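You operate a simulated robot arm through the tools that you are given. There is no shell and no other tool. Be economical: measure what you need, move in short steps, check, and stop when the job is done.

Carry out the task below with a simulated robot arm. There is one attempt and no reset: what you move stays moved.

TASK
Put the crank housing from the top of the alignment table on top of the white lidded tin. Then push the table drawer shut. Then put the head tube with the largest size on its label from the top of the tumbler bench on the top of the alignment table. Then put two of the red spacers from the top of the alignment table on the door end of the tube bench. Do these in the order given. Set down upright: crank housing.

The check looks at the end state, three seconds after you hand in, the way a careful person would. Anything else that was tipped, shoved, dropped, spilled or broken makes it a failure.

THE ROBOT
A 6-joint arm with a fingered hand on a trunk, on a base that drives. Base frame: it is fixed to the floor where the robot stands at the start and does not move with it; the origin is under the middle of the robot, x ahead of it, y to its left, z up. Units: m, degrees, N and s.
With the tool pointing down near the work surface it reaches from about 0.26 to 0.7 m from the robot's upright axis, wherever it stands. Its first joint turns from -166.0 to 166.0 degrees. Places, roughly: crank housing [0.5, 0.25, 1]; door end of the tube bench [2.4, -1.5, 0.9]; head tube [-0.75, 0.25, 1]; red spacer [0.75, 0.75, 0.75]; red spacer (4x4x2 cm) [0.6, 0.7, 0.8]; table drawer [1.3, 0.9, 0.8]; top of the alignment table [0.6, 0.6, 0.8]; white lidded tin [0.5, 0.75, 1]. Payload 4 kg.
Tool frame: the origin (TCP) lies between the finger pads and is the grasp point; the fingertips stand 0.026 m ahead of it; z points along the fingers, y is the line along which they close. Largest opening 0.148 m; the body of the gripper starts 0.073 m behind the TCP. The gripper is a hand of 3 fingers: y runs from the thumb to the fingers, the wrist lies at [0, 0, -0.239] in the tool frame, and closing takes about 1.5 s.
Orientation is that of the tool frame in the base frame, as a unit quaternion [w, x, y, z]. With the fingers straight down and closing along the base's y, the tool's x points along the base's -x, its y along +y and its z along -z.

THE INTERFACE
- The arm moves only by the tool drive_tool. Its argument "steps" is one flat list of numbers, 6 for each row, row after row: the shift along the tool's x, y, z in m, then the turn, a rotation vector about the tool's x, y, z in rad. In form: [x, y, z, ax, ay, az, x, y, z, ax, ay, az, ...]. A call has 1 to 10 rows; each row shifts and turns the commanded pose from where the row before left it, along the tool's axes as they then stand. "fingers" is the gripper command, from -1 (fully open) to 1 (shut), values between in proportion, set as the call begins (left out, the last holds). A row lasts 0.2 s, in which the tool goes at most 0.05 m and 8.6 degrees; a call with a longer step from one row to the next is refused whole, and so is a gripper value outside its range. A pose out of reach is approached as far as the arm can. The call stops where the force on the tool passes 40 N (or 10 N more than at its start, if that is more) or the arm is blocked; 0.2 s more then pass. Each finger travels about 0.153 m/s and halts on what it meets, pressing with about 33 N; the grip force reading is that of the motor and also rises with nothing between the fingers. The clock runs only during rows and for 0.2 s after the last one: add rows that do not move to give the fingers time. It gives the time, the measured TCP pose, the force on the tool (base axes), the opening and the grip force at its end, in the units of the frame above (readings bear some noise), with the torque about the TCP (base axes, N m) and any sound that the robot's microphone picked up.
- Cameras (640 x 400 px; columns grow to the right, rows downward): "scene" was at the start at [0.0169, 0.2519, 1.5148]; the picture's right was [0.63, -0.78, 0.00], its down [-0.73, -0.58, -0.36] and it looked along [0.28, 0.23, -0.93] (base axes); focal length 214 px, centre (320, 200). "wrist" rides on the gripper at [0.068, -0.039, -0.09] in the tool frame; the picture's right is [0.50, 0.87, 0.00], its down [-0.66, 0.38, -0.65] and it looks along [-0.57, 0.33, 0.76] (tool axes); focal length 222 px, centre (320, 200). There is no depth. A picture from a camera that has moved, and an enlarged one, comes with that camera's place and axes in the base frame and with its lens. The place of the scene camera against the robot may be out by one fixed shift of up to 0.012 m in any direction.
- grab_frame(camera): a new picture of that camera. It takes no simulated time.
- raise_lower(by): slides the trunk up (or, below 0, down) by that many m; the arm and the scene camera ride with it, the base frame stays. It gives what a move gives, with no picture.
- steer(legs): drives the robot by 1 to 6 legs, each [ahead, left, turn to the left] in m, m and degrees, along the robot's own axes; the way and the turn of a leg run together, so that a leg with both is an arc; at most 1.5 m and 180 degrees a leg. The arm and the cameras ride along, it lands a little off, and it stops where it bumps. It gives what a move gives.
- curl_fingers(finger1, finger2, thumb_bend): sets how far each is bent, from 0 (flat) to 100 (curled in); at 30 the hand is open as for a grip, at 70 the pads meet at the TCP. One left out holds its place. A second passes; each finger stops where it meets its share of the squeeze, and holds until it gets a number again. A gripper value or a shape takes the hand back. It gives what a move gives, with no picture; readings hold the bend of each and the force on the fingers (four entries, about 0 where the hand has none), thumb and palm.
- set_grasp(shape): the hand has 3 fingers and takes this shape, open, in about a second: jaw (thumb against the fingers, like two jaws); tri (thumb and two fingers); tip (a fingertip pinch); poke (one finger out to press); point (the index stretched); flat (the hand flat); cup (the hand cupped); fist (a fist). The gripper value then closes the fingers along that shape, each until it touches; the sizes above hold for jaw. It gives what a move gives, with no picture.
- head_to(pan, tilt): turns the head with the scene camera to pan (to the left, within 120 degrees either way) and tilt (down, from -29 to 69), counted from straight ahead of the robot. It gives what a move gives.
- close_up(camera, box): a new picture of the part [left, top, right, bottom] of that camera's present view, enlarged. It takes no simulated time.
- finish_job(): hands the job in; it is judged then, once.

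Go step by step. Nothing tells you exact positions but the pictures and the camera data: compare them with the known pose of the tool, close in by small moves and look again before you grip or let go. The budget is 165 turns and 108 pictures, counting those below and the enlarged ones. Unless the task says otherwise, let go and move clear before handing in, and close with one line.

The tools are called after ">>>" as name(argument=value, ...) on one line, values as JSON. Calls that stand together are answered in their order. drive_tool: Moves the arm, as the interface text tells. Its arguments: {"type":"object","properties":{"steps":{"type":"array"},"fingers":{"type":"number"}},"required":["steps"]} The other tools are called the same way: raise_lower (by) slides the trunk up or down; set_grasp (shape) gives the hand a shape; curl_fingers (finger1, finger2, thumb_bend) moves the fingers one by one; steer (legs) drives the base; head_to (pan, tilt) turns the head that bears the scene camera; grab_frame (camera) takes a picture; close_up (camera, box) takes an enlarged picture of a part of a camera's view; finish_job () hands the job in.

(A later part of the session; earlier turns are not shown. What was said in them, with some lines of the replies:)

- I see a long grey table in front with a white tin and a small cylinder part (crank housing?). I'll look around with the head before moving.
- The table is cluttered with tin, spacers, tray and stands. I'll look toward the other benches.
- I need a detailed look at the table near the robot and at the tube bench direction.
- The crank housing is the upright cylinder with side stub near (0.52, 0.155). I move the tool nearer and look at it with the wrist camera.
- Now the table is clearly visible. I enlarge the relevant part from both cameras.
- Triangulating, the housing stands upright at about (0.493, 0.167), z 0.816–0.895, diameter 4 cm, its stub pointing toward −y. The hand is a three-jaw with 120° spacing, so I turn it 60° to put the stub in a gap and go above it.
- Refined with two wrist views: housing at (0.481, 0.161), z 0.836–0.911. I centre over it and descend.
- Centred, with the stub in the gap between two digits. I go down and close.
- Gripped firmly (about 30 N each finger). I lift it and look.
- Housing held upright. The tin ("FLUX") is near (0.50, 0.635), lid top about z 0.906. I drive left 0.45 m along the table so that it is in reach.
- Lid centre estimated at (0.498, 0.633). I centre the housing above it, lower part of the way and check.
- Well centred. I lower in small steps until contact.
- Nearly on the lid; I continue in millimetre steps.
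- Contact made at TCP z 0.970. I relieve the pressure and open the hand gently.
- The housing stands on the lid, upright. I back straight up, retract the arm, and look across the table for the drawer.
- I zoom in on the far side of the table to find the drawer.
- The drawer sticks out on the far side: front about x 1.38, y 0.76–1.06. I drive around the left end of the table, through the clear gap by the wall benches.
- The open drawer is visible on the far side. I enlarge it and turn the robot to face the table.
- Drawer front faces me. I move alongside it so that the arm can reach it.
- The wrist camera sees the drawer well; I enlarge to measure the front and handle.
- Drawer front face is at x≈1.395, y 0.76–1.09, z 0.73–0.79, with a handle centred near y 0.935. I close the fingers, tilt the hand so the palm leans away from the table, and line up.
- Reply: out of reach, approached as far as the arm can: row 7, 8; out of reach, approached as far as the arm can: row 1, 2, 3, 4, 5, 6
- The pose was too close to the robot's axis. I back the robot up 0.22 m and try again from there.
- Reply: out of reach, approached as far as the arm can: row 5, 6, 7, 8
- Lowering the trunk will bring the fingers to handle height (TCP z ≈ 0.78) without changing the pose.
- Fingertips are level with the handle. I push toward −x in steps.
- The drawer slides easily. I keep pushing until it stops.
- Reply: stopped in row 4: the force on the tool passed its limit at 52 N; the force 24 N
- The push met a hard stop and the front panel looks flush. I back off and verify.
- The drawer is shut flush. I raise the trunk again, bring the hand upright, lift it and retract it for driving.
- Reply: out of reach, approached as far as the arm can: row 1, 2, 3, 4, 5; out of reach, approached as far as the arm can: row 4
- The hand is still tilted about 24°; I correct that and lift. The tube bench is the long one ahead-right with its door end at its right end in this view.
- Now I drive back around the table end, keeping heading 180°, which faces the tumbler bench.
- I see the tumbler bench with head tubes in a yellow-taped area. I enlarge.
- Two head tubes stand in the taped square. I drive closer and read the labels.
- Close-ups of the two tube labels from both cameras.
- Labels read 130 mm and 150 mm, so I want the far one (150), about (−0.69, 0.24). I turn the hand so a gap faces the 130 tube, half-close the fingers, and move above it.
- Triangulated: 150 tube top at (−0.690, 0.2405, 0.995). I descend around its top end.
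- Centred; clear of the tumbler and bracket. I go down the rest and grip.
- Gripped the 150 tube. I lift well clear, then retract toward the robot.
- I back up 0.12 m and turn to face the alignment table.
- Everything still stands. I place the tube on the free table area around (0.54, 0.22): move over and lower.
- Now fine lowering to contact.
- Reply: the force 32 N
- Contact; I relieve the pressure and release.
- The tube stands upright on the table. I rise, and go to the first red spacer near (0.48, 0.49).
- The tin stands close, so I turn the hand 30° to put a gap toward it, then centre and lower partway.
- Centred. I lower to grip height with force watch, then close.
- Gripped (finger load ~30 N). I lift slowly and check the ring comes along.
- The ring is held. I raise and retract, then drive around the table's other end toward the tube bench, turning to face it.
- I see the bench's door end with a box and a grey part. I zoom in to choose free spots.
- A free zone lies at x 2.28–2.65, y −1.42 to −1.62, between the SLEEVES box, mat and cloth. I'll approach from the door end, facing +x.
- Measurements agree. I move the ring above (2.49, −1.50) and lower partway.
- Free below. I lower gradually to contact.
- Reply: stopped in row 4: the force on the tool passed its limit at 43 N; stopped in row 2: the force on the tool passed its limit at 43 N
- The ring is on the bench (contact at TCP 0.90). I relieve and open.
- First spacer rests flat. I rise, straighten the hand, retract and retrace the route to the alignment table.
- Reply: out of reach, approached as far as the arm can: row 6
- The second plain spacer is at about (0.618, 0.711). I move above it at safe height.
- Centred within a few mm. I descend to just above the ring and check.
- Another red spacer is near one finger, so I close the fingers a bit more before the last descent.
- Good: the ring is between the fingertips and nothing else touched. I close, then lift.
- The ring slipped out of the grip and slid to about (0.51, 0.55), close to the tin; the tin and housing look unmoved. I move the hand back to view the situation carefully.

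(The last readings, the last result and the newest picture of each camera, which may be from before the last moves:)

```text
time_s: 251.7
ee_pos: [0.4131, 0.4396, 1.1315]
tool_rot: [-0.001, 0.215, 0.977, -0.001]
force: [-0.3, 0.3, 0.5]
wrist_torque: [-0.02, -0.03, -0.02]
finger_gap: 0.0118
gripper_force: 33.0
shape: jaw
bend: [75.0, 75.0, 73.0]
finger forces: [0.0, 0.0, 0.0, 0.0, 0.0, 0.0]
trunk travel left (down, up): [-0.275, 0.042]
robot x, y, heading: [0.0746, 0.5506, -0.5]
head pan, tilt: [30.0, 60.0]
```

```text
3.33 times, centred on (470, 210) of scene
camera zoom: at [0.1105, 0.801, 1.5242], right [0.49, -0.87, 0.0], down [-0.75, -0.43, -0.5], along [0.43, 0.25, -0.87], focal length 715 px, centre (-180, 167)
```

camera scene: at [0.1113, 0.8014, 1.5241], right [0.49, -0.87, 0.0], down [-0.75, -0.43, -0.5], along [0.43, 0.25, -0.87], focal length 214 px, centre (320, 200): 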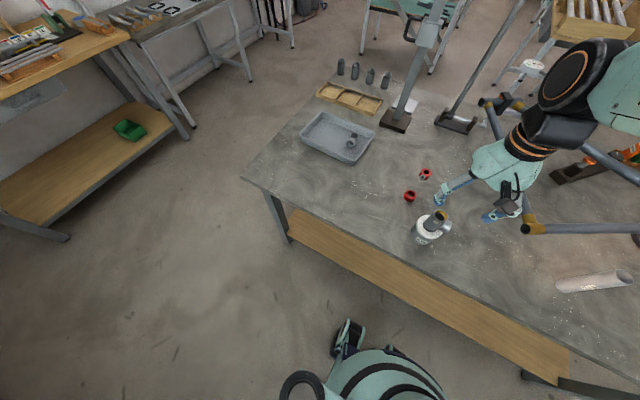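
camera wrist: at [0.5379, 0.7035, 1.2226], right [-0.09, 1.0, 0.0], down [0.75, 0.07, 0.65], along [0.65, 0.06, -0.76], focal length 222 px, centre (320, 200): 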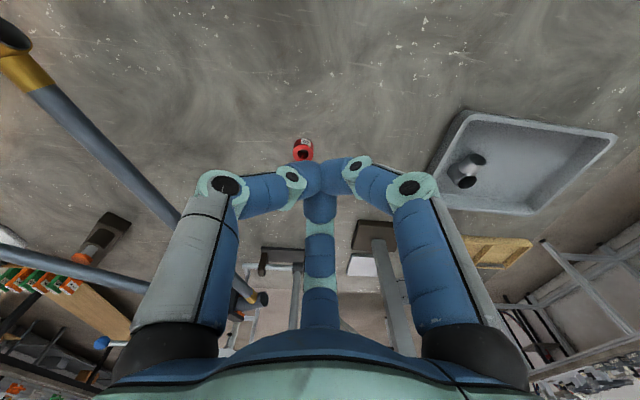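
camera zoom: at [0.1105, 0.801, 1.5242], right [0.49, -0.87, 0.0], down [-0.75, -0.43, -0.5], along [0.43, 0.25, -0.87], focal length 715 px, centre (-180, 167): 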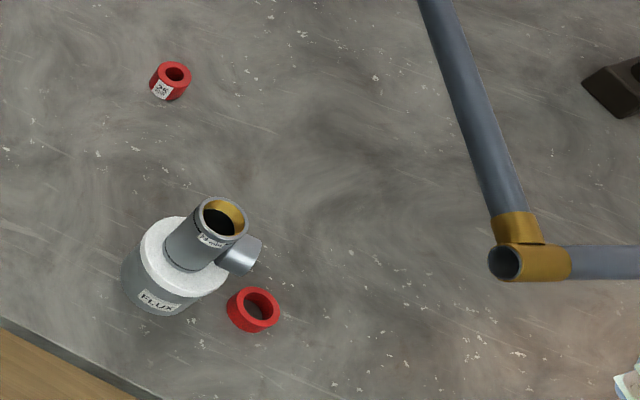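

Ring now at (0.508, 0.543), too near the tin for a vertical grasp. I'll tilt the closed hand away from the tin and nudge the ring sideways (+x) into open table before gripping it.

>>> drive_tool(steps=[0, 0, 0, -0.1358, 0.0629, 0, 0, 0, 0, -0.1358, 0.0629, 0, 0, 0, 0, -0.1358, 0.0629, 0, 0, 0, 0, -0.1358, 0.0629, 0, 0, 0, 0, -0.1358, 0.0629, 0, -0.0099, -0.011, 0.0414, 0, 0, 0, -0.0099, -0.011, 0.0414, 0, 0, 0, -0.0099, -0.011, 0.0414, 0, 0, 0, -0.0099, -0.011, 0.0414, 0, 0, 0])

>>> grab_frame(camera="wrist")

>>> close_up(camera="scene", box=[390, 150, 550, 270])

```text
time_s: 253.7
ee_pos: [0.4345, 0.5129, 0.9717]
tool_rot: [-0.078, 0.2, 0.909, 0.357]
force: [0.4, 0.0, -0.4]
wrist_torque: [0.01, 0.0, 0.01]
finger_gap: 0.0119
gripper_force: 32.9
shape: jaw
bend: [75.0, 75.0, 73.0]
finger forces: [0.1, 0.1, 0.1, 0.0, 0.1, 0.0]
trunk travel left (down, up): [-0.275, 0.042]
robot x, y, heading: [0.0759, 0.5506, -0.4]
head pan, tilt: [30.0, 60.0]
```

```text
16 pictures are left
camera wrist: at [0.3563, 0.4465, 1.0322], right [-0.09, 0.73, 0.68], down [0.75, -0.4, 0.53], along [0.65, 0.56, -0.51], focal length 222 px, centre (320, 200)
```

wrist: 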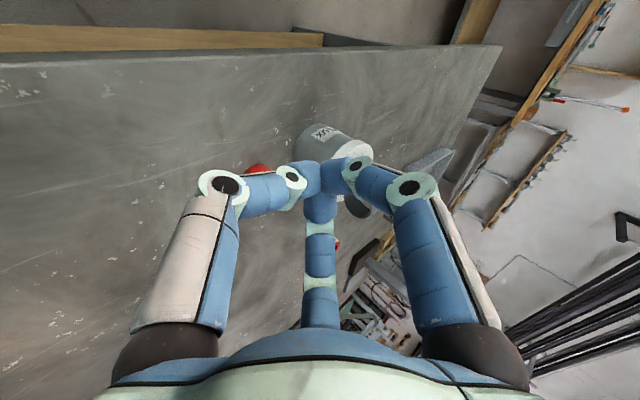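

```text
3.33 times, centred on (470, 210) of scene
camera zoom: at [0.1121, 0.8014, 1.5241], right [0.49, -0.87, 0.0], down [-0.75, -0.43, -0.5], along [0.43, 0.25, -0.87], focal length 715 px, centre (-180, 167)
```

zoom: 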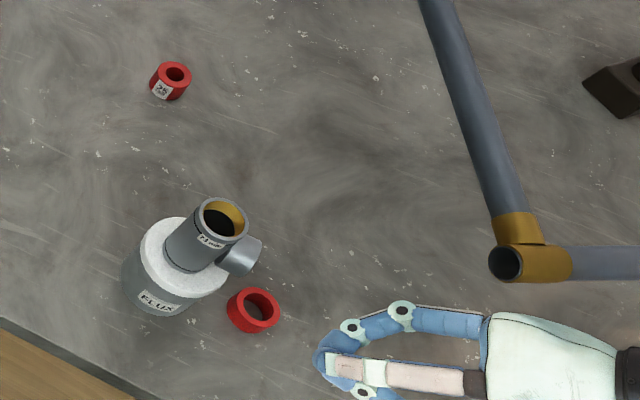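

>>> drive_tool(steps=[-0.0074, -0.016, 0.0264, 0, 0, 0, -0.0074, -0.016, 0.0264, 0, 0, 0, -0.0074, -0.016, 0.0264, 0, 0, 0, 0, 0, 0, 0, 0, 0])

>>> close_up(camera="scene", box=[390, 150, 550, 270])

```text
time_s: 254.7
ee_pos: [0.4335, 0.5277, 0.8775]
tool_rot: [-0.079, 0.2, 0.909, 0.356]
force: [-0.4, -0.1, -0.8]
wrist_torque: [0.01, -0.05, 0.0]
finger_gap: 0.012
gripper_force: 33.0
shape: jaw
bend: [75.0, 75.0, 73.0]
finger forces: [0.0, 0.1, 0.0, 0.0, 0.1, 0.0]
trunk travel left (down, up): [-0.275, 0.042]
robot x, y, heading: [0.0769, 0.5521, -0.5]
head pan, tilt: [30.0, 60.0]
```

```text
3.33 times, centred on (470, 210) of scene
camera zoom: at [0.111, 0.8016, 1.5241], right [0.49, -0.87, 0.0], down [-0.75, -0.43, -0.5], along [0.43, 0.25, -0.87], focal length 715 px, centre (-180, 167)
```

zoom: 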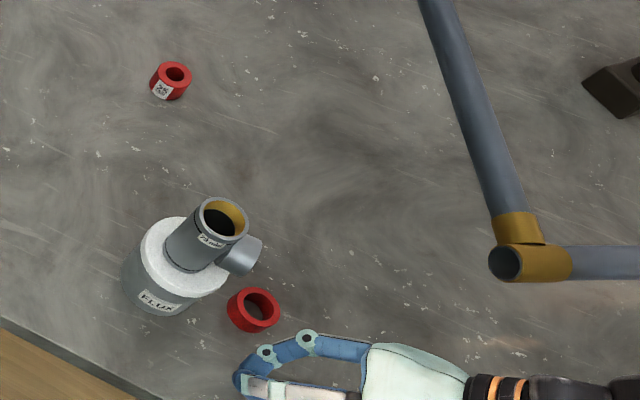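

The leading knuckle would steer the ring toward the tin, so instead I'll set the fingertips into the ring's hole from this tilted pose and drag it away from the tin. First I move above the ring.

>>> drive_tool(steps=[0.01, 0.0216, -0.0257, 0, 0, 0, -0.0338, 0.0156, 0, 0, 0, 0, -0.0338, 0.0156, 0, 0, 0, 0, -0.0015, -0.0033, 0, 0, 0, 0])

>>> close_up(camera="scene", box=[400, 170, 520, 260])

```text
time_s: 255.7
ee_pos: [0.508, 0.5247, 0.9091]
tool_rot: [-0.079, 0.2, 0.909, 0.357]
force: [-0.3, 0.3, 0.5]
wrist_torque: [0.03, -0.04, 0.02]
finger_gap: 0.0116
gripper_force: 33.3
shape: jaw
bend: [75.0, 75.0, 73.0]
finger forces: [0.1, 0.0, 0.0, 0.0, 0.1, 0.1]
trunk travel left (down, up): [-0.275, 0.042]
robot x, y, heading: [0.0781, 0.5508, -0.2]
head pan, tilt: [30.0, 60.0]
```

```text
4.44 times, centred on (460, 215) of scene
camera zoom: at [0.1111, 0.8013, 1.5242], right [0.49, -0.87, 0.0], down [-0.75, -0.43, -0.5], along [0.43, 0.25, -0.87], focal length 953 px, centre (-302, 133)
```

zoom: 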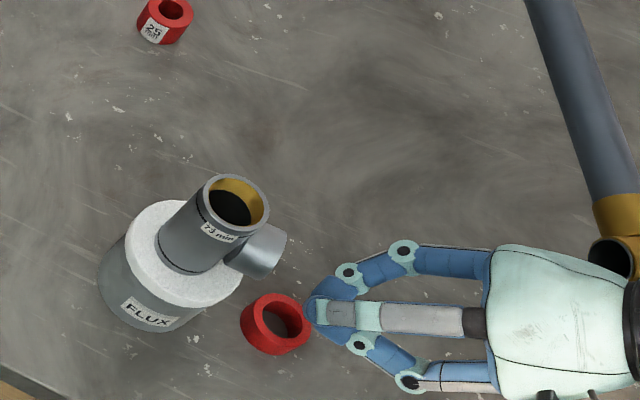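

Fingertips are right above the hole. I lower in 1 cm then mm steps.

>>> drive_tool(steps=[-0.0034, -0.0062, 0.0073, 0, 0, 0, -0.0034, -0.0062, 0.0073, 0, 0, 0, -0.0034, -0.0062, 0.0073, 0, 0, 0, -0.0014, -0.0025, 0.0029, 0, 0, 0, 0, 0, 0, 0, 0, 0])

>>> close_up(camera="scene", box=[400, 170, 520, 260])

```text
time_s: 256.9
ee_pos: [0.5073, 0.5224, 0.8768]
tool_rot: [-0.076, 0.201, 0.909, 0.357]
force: [-3.5, -2.9, 27.8]
wrist_torque: [0.03, 0.04, 0.01]
finger_gap: 0.011
gripper_force: 32.7
shape: jaw
bend: [75.0, 75.0, 73.0]
finger forces: [0.1, 0.0, 0.1, 0.1, 67.1, 0.0]
trunk travel left (down, up): [-0.275, 0.042]
robot x, y, heading: [0.079, 0.5531, -0.4]
head pan, tilt: [30.0, 60.0]
```

```text
4.44 times, centred on (460, 215) of scene
camera zoom: at [0.1088, 0.8011, 1.5244], right [0.49, -0.87, 0.0], down [-0.75, -0.43, -0.5], along [0.44, 0.25, -0.87], focal length 953 px, centre (-302, 133)
```

zoom: 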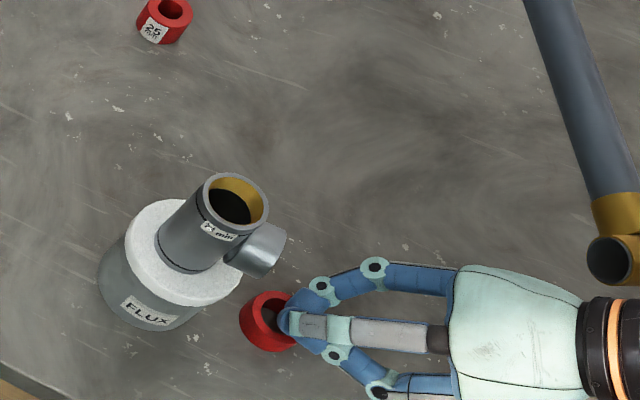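

Tips press into the ring (28 N). I drag 3 cm away from the tin and check that it follows.

>>> drive_tool(steps=[-0.0031, -0.0067, -0.0068, 0, 0, 0, -0.0031, -0.0067, -0.0068, 0, 0, 0, -0.0031, -0.0067, -0.0068, 0, 0, 0])

>>> close_up(camera="scene", box=[400, 170, 520, 260])

```text
time_s: 257.7
ee_pos: [0.5092, 0.4925, 0.8749]
tool_rot: [-0.079, 0.201, 0.909, 0.357]
force: [1.1, -0.8, -0.6]
wrist_torque: [-0.02, -0.05, 0.03]
finger_gap: 0.011
gripper_force: 32.6
shape: jaw
bend: [75.0, 75.0, 73.0]
finger forces: [0.0, 0.0, 0.0, 0.0, 0.0, 0.0]
trunk travel left (down, up): [-0.275, 0.042]
robot x, y, heading: [0.0782, 0.5522, -0.6]
head pan, tilt: [30.0, 60.0]
```

```text
4.44 times, centred on (460, 215) of scene
camera zoom: at [0.1113, 0.8014, 1.5239], right [0.49, -0.87, 0.0], down [-0.75, -0.43, -0.5], along [0.43, 0.25, -0.87], focal length 953 px, centre (-302, 133)
```

zoom: 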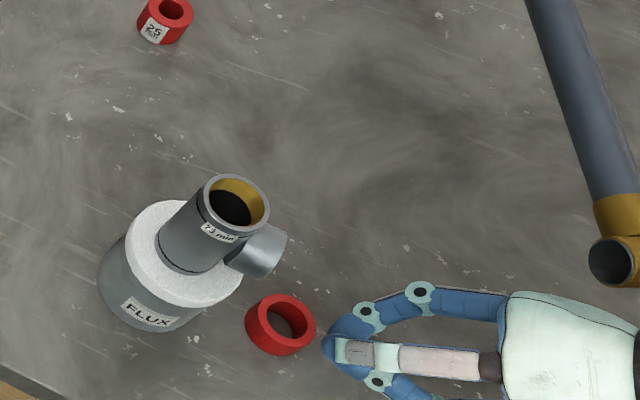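

The ring only moved a few mm: the lower finger sat on its rim. I retry with the tips 1.5 cm further in so the lowest fingertip enters the hole.

>>> drive_tool(steps=[0.0086, 0.0185, -0.022, 0, 0, 0, 0.0116, 0.025, 0.0255, 0, 0, 0, -0.0029, -0.0062, 0.0073, 0, 0, 0, -0.0029, -0.0062, 0.0073, 0, 0, 0, -0.0023, -0.005, 0.0058, 0, 0, 0, 0, 0, 0, 0, 0, 0])

```text
time_s: 259.1
ee_pos: [0.5094, 0.5307, 0.8784]
tool_rot: [-0.077, 0.2, 0.909, 0.358]
force: [-2.4, -0.6, 18.4]
wrist_torque: [0.03, -0.01, 0.0]
finger_gap: 0.0112
gripper_force: 32.8
shape: jaw
bend: [75.0, 75.0, 73.0]
finger forces: [0.0, 0.0, 0.1, 0.0, 0.0, 0.0]
trunk travel left (down, up): [-0.275, 0.042]
robot x, y, heading: [0.0807, 0.5515, -0.3]
head pan, tilt: [30.0, 60.0]
```

>>> drive_tool(steps=[-0.0031, -0.0067, -0.0068, 0, 0, 0, -0.0031, -0.0067, -0.0068, 0, 0, 0, -0.0031, -0.0067, -0.0068, 0, 0, 0, -0.0031, -0.0067, -0.0068, 0, 0, 0])

>>> close_up(camera="scene", box=[400, 170, 520, 260])

```text
time_s: 260.1
ee_pos: [0.5092, 0.4899, 0.8778]
tool_rot: [-0.078, 0.2, 0.909, 0.357]
force: [1.0, 1.0, 16.3]
wrist_torque: [0.09, -0.02, 0.01]
finger_gap: 0.0107
gripper_force: 32.8
shape: jaw
bend: [75.0, 75.0, 73.0]
finger forces: [0.0, 0.1, 0.1, 0.0, 0.0, 0.0]
trunk travel left (down, up): [-0.275, 0.042]
robot x, y, heading: [0.0765, 0.5477, 0.0]
head pan, tilt: [30.0, 60.0]
```

```text
4.44 times, centred on (460, 215) of scene
camera zoom: at [0.1101, 0.8016, 1.5242], right [0.49, -0.87, 0.0], down [-0.75, -0.43, -0.5], along [0.44, 0.25, -0.87], focal length 953 px, centre (-302, 133)
```

zoom: 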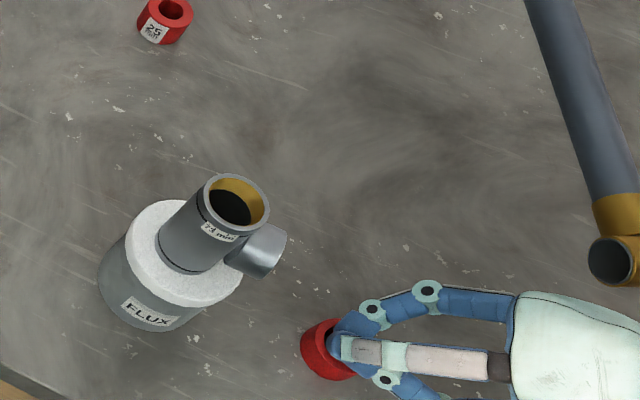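

It follows now. I continue the drag another 8 cm, away from the tin.

>>> drive_tool(steps=[-0.0031, -0.0067, -0.0068, 0, 0, 0, -0.0031, -0.0067, -0.0068, 0, 0, 0, -0.0031, -0.0067, -0.0068, 0, 0, 0, -0.0031, -0.0067, -0.0068, 0, 0, 0, -0.0031, -0.0067, -0.0068, 0, 0, 0, -0.0031, -0.0067, -0.0068, 0, 0, 0, -0.0031, -0.0067, -0.0068, 0, 0, 0, -0.0031, -0.0067, -0.0068, 0, 0, 0])

```text
time_s: 261.9
ee_pos: [0.5091, 0.4111, 0.8769]
tool_rot: [-0.078, 0.2, 0.909, 0.357]
force: [0.7, 0.6, -0.1]
wrist_torque: [0.02, 0.01, 0.02]
finger_gap: 0.0105
gripper_force: 32.8
shape: jaw
bend: [74.0, 75.0, 73.0]
finger forces: [0.0, 0.1, 0.0, 0.0, 0.1, 0.0]
trunk travel left (down, up): [-0.275, 0.042]
robot x, y, heading: [0.0799, 0.5535, -0.3]
head pan, tilt: [30.0, 60.0]
```

I lift, straighten the hand, and look for the ring.

>>> drive_tool(steps=[0.0095, 0.0206, -0.0244, 0, 0, 0, 0.0095, 0.0206, -0.0244, 0, 0, 0, 0.0095, 0.0206, -0.0244, 0, 0, 0, 0, 0, 0, 0.1358, -0.0629, 0, 0, 0, 0, 0.1358, -0.0629, 0, 0, 0, 0, 0.1358, -0.0629, 0, 0, 0, 0, 0.1358, -0.0629, 0, 0, 0, 0, 0.1358, -0.0629, 0, 0, 0, -0.045, 0, 0, 0, 0, 0, -0.045, 0, 0, 0], fingers=-0.2)

>>> grab_frame(camera="wrist")

```text
time_s: 264.1
ee_pos: [0.5076, 0.4094, 1.0678]
tool_rot: [0.002, 0.216, 0.976, -0.001]
force: [0.5, 0.3, 0.1]
wrist_torque: [-0.02, 0.04, -0.03]
finger_gap: 0.0886
gripper_force: 0.1
shape: jaw
bend: [32.0, 32.0, 70.0]
finger forces: [0.0, 0.0, 0.0, 0.0, 0.0, 0.0]
trunk travel left (down, up): [-0.275, 0.042]
robot x, y, heading: [0.0791, 0.5528, -0.2]
head pan, tilt: [30.0, 60.0]
```

```text
9 pictures are left
camera wrist: at [0.4306, 0.4033, 1.1576], right [-0.09, 1.0, 0.0], down [0.75, 0.07, 0.65], along [0.65, 0.06, -0.76], focal length 222 px, centre (320, 200)
```

wrist: 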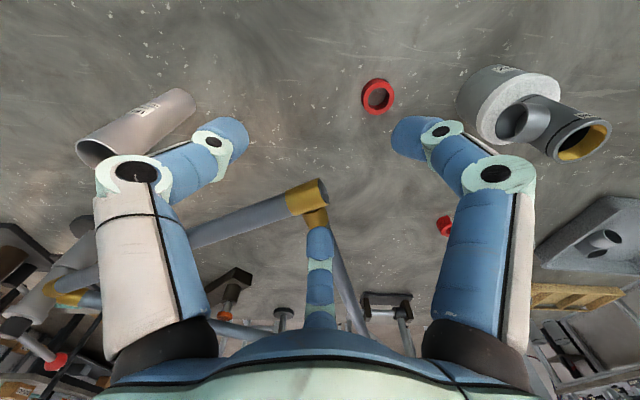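

The ring is now at (0.51, 0.485), 15 cm from the tin. I turn the hand so a gap faces the tin, centre over the ring and come down.

>>> drive_tool(steps=[0, 0, 0, 0, 0, -0.122, 0, 0, 0, 0, 0, -0.122, 0, 0, 0, 0, 0, -0.122, 0, 0, 0, 0, 0, -0.122, -0.003, 0.0374, 0, 0, 0, 0, -0.003, 0.0374, 0, 0, 0, 0, 0, 0, 0.045, 0, 0, 0, 0, 0, 0.045, 0, 0, 0, 0, 0, 0.04, 0, 0, 0])

>>> grab_frame(camera="wrist")

```text
time_s: 266.1
ee_pos: [0.5105, 0.4864, 0.9362]
tool_rot: [-0.001, -0.026, 1.0, 0.0]
force: [0.5, -0.2, 0.3]
wrist_torque: [-0.01, 0.03, -0.01]
finger_gap: 0.0882
gripper_force: 0.1
shape: jaw
bend: [32.0, 32.0, 70.0]
finger forces: [0.0, 0.0, 0.0, 0.0, 0.1, 0.1]
trunk travel left (down, up): [-0.275, 0.042]
robot x, y, heading: [0.0768, 0.5504, -0.2]
head pan, tilt: [30.0, 60.0]
```

```text
8 pictures are left
camera wrist: at [0.446, 0.4438, 1.0258], right [-0.55, 0.84, 0.0], down [0.64, 0.41, 0.65], along [0.55, 0.36, -0.76], focal length 222 px, centre (320, 200)
```

wrist: 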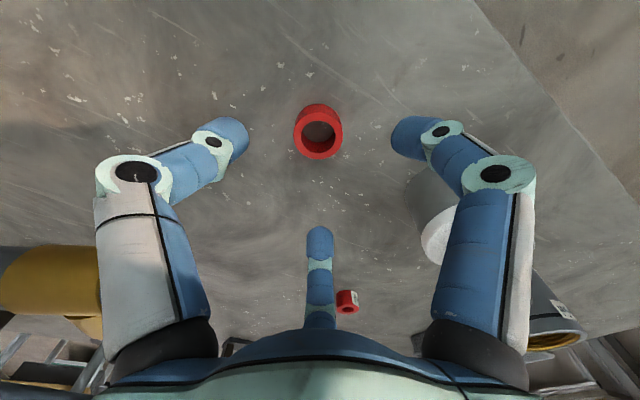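

Centred. I go a little lower than last time (TCP ≈ 0.873) and close.

>>> drive_tool(steps=[0, 0, 0.03, 0, 0, 0, 0, 0, 0.02, 0, 0, 0, 0, 0, 0.009, 0, 0, 0, 0, 0, 0.004, 0, 0, 0, 0, 0, 0, 0, 0, 0])

>>> drive_tool(steps=[0, 0, 0, 0, 0, 0, 0, 0, 0, 0, 0, 0, 0, 0, 0, 0, 0, 0, 0, 0, 0, 0, 0, 0, 0, 0, 0, 0, 0, 0], fingers=1)

```text
time_s: 267.3
ee_pos: [0.5115, 0.4872, 0.8741]
tool_rot: [0.0, -0.026, 1.0, 0.0]
force: [-0.1, 0.5, -0.5]
wrist_torque: [-0.01, 0.02, 0.0]
finger_gap: 0.0886
gripper_force: 0.0
shape: jaw
bend: [32.0, 32.0, 70.0]
finger forces: [0.0, 0.0, 0.0, 0.1, 0.0, 0.1]
trunk travel left (down, up): [-0.275, 0.042]
robot x, y, heading: [0.0816, 0.5541, -0.3]
head pan, tilt: [30.0, 60.0]
```

```text
time_s: 268.5
ee_pos: [0.5108, 0.4861, 0.8737]
tool_rot: [0.0, -0.026, 1.0, 0.0]
force: [-0.2, -0.1, 0.6]
wrist_torque: [-0.02, 0.02, 0.0]
finger_gap: 0.0338
gripper_force: 32.9
shape: jaw
bend: [76.0, 76.0, 70.0]
finger forces: [29.9, 28.8, 0.1, 0.0, 29.5, 0.1]
trunk travel left (down, up): [-0.275, 0.042]
robot x, y, heading: [0.0795, 0.5535, -0.3]
head pan, tilt: [30.0, 60.0]
```

Solid grip this time (gap 0.034, 30 N on every finger). I lift and retract.

>>> drive_tool(steps=[0, 0, -0.02, 0, 0, 0, 0, 0, -0.04, 0, 0, 0, 0, 0, -0.045, 0, 0, 0, 0, 0, -0.045, 0, 0, 0, 0, 0, -0.045, 0, 0, 0, 0, 0, -0.045, 0, 0, 0, 0.04, 0, 0, 0, 0, 0, 0.04, 0, 0, 0, 0, 0])

>>> grab_frame(camera="scene")

```text
time_s: 270.3
ee_pos: [0.4308, 0.4791, 1.1151]
tool_rot: [0.0, -0.026, 1.0, 0.0]
force: [0.1, 0.0, -1.2]
wrist_torque: [0.0, -0.01, 0.02]
finger_gap: 0.0337
gripper_force: 32.9
shape: jaw
bend: [76.0, 76.0, 70.0]
finger forces: [30.2, 28.6, 0.0, 0.0, 29.6, 0.0]
trunk travel left (down, up): [-0.275, 0.042]
robot x, y, heading: [0.0823, 0.5507, -0.2]
head pan, tilt: [30.0, 60.0]
```

```text
7 pictures are left
camera scene: at [0.1101, 0.8016, 1.5241], right [0.49, -0.87, 0.0], down [-0.75, -0.43, -0.5], along [0.44, 0.25, -0.87], focal length 214 px, centre (320, 200)
```

scene: 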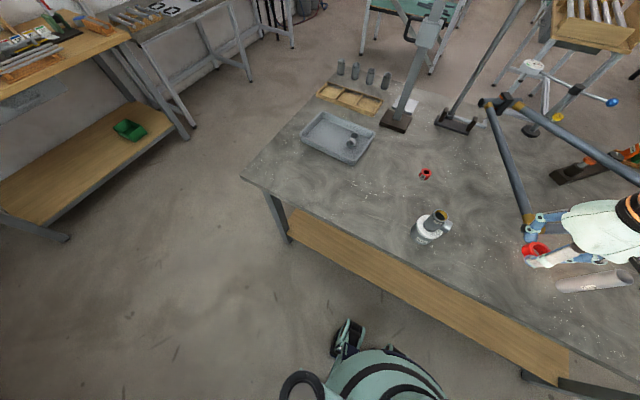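

Ring held, tin with housing, tube and other items all in place. I drive the same route to the tube bench.

>>> steer(legs=[[0, -1.3, 0], [1.37, 0, 0], [0, -0.78, 0], [0.38, 0, 0]])

>>> grab_frame(camera="wrist")

```text
time_s: 297.3
ee_pos: [2.1528, -1.6445, 1.1139]
tool_rot: [0.0, -0.017, 1.0, -0.001]
force: [-0.2, -0.2, -0.4]
wrist_torque: [0.01, 0.01, 0.01]
finger_gap: 0.0335
gripper_force: 33.5
shape: jaw
bend: [76.0, 76.0, 70.0]
finger forces: [30.1, 28.5, 0.0, 0.0, 29.6, 0.1]
trunk travel left (down, up): [-0.275, 0.042]
robot x, y, heading: [1.8003, -1.5674, -1.4]
head pan, tilt: [30.0, 60.0]
```

```text
6 pictures are left
camera wrist: at [2.0859, -1.6855, 1.2045], right [-0.53, 0.85, 0.0], down [0.64, 0.4, 0.65], along [0.55, 0.35, -0.76], focal length 222 px, centre (320, 200)
```

wrist: 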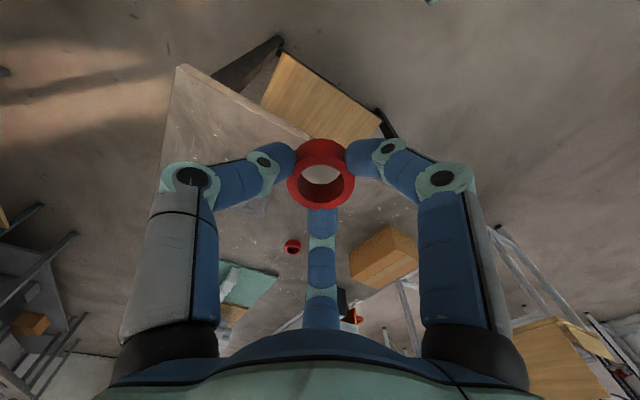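

The first ring sits at (2.48, −1.51). I'll set the second at about (2.355, −1.505).

>>> drive_tool(steps=[-0.0414, 0.0266, 0, 0, 0, 0, -0.0414, 0.0266, 0, 0, 0, 0, -0.0414, 0.0266, 0, 0, 0, 0, -0.0414, 0.0266, 0, 0, 0, 0, -0.0414, 0.0266, 0, 0, 0, 0, 0, 0, 0.045, 0, 0, 0, 0, 0, 0.045, 0, 0, 0, 0, 0, 0.045, 0, 0, 0, 0, 0, 0.04, 0, 0, 0])

>>> grab_frame(camera="wrist")

```text
time_s: 299.3
ee_pos: [2.3536, -1.5043, 0.9394]
tool_rot: [0.0, -0.018, 1.0, 0.0]
force: [-0.6, -0.1, -0.4]
wrist_torque: [0.03, 0.01, -0.02]
finger_gap: 0.0337
gripper_force: 32.7
shape: jaw
bend: [76.0, 76.0, 70.0]
finger forces: [29.9, 28.6, 0.0, 0.0, 29.4, 0.0]
trunk travel left (down, up): [-0.275, 0.042]
robot x, y, heading: [1.7999, -1.5707, -1.7]
head pan, tilt: [30.0, 60.0]
```

```text
5 pictures are left
camera wrist: at [2.2884, -1.5458, 1.0289], right [-0.53, 0.85, 0.0], down [0.64, 0.4, 0.65], along [0.55, 0.35, -0.76], focal length 222 px, centre (320, 200)
```

wrist: 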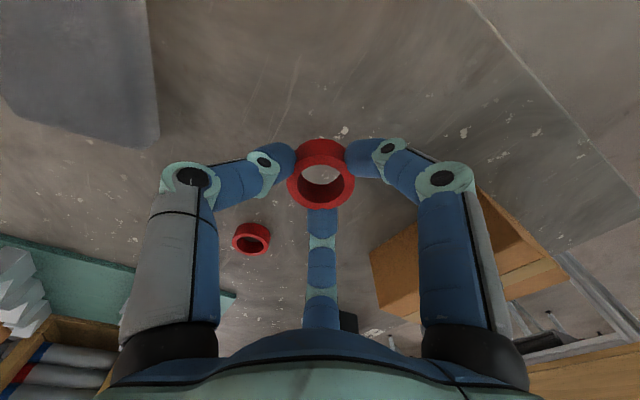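

Clear below. I lower to contact in small steps.

>>> drive_tool(steps=[0, 0, 0.025, 0, 0, 0, 0, 0, 0.009, 0, 0, 0, 0, 0, 0, 0, 0, 0])

>>> drive_tool(steps=[0, 0, 0.003, 0, 0, 0, 0, 0, 0.002, 0, 0, 0, 0, 0, 0, 0, 0, 0])

>>> drive_tool(steps=[0, 0, 0.002, 0, 0, 0, 0, 0, 0.002, 0, 0, 0, 0, 0, 0, 0, 0, 0])

```text
time_s: 300.1
ee_pos: [2.354, -1.5036, 0.9046]
tool_rot: [-0.001, -0.017, 1.0, 0.0]
force: [-0.2, 0.0, -0.2]
wrist_torque: [0.0, 0.0, -0.01]
finger_gap: 0.0335
gripper_force: 32.9
shape: jaw
bend: [76.0, 76.0, 70.0]
finger forces: [29.9, 28.6, 0.0, 0.0, 29.5, 0.0]
trunk travel left (down, up): [-0.275, 0.042]
robot x, y, heading: [1.8013, -1.5641, -1.5]
head pan, tilt: [30.0, 60.0]
```

```text
time_s: 300.9
ee_pos: [2.3547, -1.5046, 0.9008]
tool_rot: [0.0, -0.018, 1.0, 0.0]
force: [-1.1, 0.1, 0.3]
wrist_torque: [0.0, 0.02, 0.0]
finger_gap: 0.0334
gripper_force: 32.7
shape: jaw
bend: [76.0, 76.0, 70.0]
finger forces: [30.0, 28.6, 0.0, 0.0, 29.5, 0.0]
trunk travel left (down, up): [-0.275, 0.042]
robot x, y, heading: [1.7988, -1.5654, -1.4]
head pan, tilt: [30.0, 60.0]
```

```text
time_s: 301.7
ee_pos: [2.3548, -1.5028, 0.8966]
tool_rot: [0.001, -0.017, 1.0, 0.0]
force: [0.4, -0.1, 0.5]
wrist_torque: [0.03, 0.0, 0.02]
finger_gap: 0.0338
gripper_force: 33.2
shape: jaw
bend: [76.0, 76.0, 70.0]
finger forces: [30.0, 28.7, 0.0, 0.1, 29.5, 0.0]
trunk travel left (down, up): [-0.275, 0.042]
robot x, y, heading: [1.798, -1.5671, -1.6]
head pan, tilt: [30.0, 60.0]
```

>>> drive_tool(steps=[0, 0, 0.002, 0, 0, 0, 0, 0, 0, 0, 0, 0])

>>> drive_tool(steps=[0, 0, 0.002, 0, 0, 0, 0, 0, 0, 0, 0, 0])

>>> drive_tool(steps=[0, 0, 0.002, 0, 0, 0, 0, 0, 0, 0, 0, 0])

```text
time_s: 302.3
ee_pos: [2.3533, -1.5028, 0.8951]
tool_rot: [0.0, -0.018, 1.0, 0.0]
force: [0.6, 0.1, -1.0]
wrist_torque: [-0.04, 0.03, -0.01]
finger_gap: 0.0336
gripper_force: 32.9
shape: jaw
bend: [76.0, 76.0, 70.0]
finger forces: [30.0, 28.6, 0.0, 0.1, 29.5, 0.0]
trunk travel left (down, up): [-0.275, 0.042]
robot x, y, heading: [1.8023, -1.5712, -1.3]
head pan, tilt: [30.0, 60.0]
```

```text
time_s: 302.9
ee_pos: [2.3534, -1.5047, 0.8936]
tool_rot: [0.0, -0.018, 1.0, 0.001]
force: [0.0, -0.9, 3.6]
wrist_torque: [-0.04, 0.02, -0.01]
finger_gap: 0.0337
gripper_force: 33.1
shape: jaw
bend: [76.0, 76.0, 70.0]
finger forces: [30.6, 28.8, 0.1, 0.0, 30.0, 0.0]
trunk travel left (down, up): [-0.275, 0.042]
robot x, y, heading: [1.7988, -1.5663, -1.4]
head pan, tilt: [30.0, 60.0]
```

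```text
time_s: 303.5
ee_pos: [2.353, -1.5045, 0.8923]
tool_rot: [0.002, -0.017, 1.0, 0.0]
force: [0.9, 1.2, 15.8]
wrist_torque: [-0.1, 0.04, 0.02]
finger_gap: 0.0341
gripper_force: 33.0
shape: jaw
bend: [76.0, 76.0, 70.0]
finger forces: [33.2, 31.0, 0.2, 0.0, 32.2, 0.0]
trunk travel left (down, up): [-0.275, 0.042]
robot x, y, heading: [1.7992, -1.5666, -1.6]
head pan, tilt: [30.0, 60.0]
```

Contact felt. I relieve, open the fingers and rise.

>>> drive_tool(steps=[0, 0, -0.002, 0, 0, 0, 0, 0, 0, 0, 0, 0])

>>> drive_tool(steps=[0, 0, 0, 0, 0, 0, 0, 0, 0, 0, 0, 0, 0, 0, 0, 0, 0, 0, 0, 0, 0, 0, 0, 0, 0, 0, 0, 0, 0, 0], fingers=-0.2)

>>> drive_tool(steps=[0, 0, -0.03, 0, 0, 0, 0, 0, -0.045, 0, 0, 0, 0, 0, -0.045, 0, 0, 0, 0, 0, -0.045, 0, 0, 0, 0, 0, -0.04, 0, 0, 0, 0.04, -0.01, 0, 0, 0, 0, 0.04, -0.01, 0, 0, 0, 0, 0.04, -0.01, 0, 0, 0, 0])

>>> grab_frame(camera="wrist")

```text
time_s: 304.1
ee_pos: [2.3532, -1.5045, 0.8925]
tool_rot: [0.001, -0.017, 1.0, 0.0]
force: [1.2, 1.2, 5.7]
wrist_torque: [-0.05, 0.0, 0.01]
finger_gap: 0.0346
gripper_force: 32.6
shape: jaw
bend: [76.0, 76.0, 70.0]
finger forces: [32.3, 30.8, 0.0, 0.0, 31.4, 0.0]
trunk travel left (down, up): [-0.275, 0.042]
robot x, y, heading: [1.8001, -1.5682, -1.5]
head pan, tilt: [30.0, 60.0]
```

```text
time_s: 305.3
ee_pos: [2.3541, -1.5026, 0.8932]
tool_rot: [0.001, -0.017, 1.0, 0.0]
force: [-0.5, -0.2, -0.3]
wrist_torque: [-0.01, -0.05, 0.01]
finger_gap: 0.088
gripper_force: 0.0
shape: jaw
bend: [32.0, 32.0, 70.0]
finger forces: [0.0, 0.0, 0.1, 0.0, 0.1, 0.0]
trunk travel left (down, up): [-0.275, 0.042]
robot x, y, heading: [1.8034, -1.5682, -1.4]
head pan, tilt: [30.0, 60.0]
```

```text
time_s: 307.1
ee_pos: [2.2334, -1.5381, 1.0987]
tool_rot: [0.0, -0.018, 1.0, 0.0]
force: [-0.3, -1.0, -0.4]
wrist_torque: [0.01, -0.05, -0.03]
finger_gap: 0.0884
gripper_force: 0.1
shape: jaw
bend: [32.0, 32.0, 70.0]
finger forces: [0.0, 0.0, 0.0, 0.0, 0.0, 0.0]
trunk travel left (down, up): [-0.275, 0.042]
robot x, y, heading: [1.8031, -1.5681, -1.6]
head pan, tilt: [30.0, 60.0]
```

```text
4 pictures are left
camera wrist: at [2.1668, -1.5797, 1.188], right [-0.53, 0.85, 0.0], down [0.64, 0.4, 0.65], along [0.55, 0.35, -0.76], focal length 222 px, centre (320, 200)
```

wrist: 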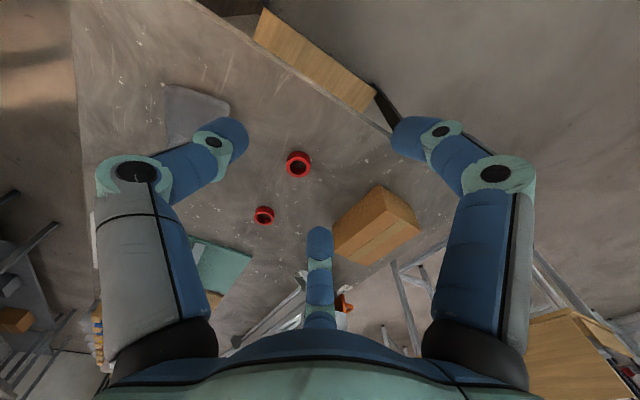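

Both red spacers lie flat on the door end of the tube bench, and the hand is clear. The housing, drawer and head tube were last seen in their places, so I hand the job in.

>>> finish_job()

```text
The job is handed in.
```

The job is handed in with all four steps done in order. One red spacer slipped from the grip on the way and slid close to the tin. I dragged it clear before gripping it again, and the tin and housing stayed in place.
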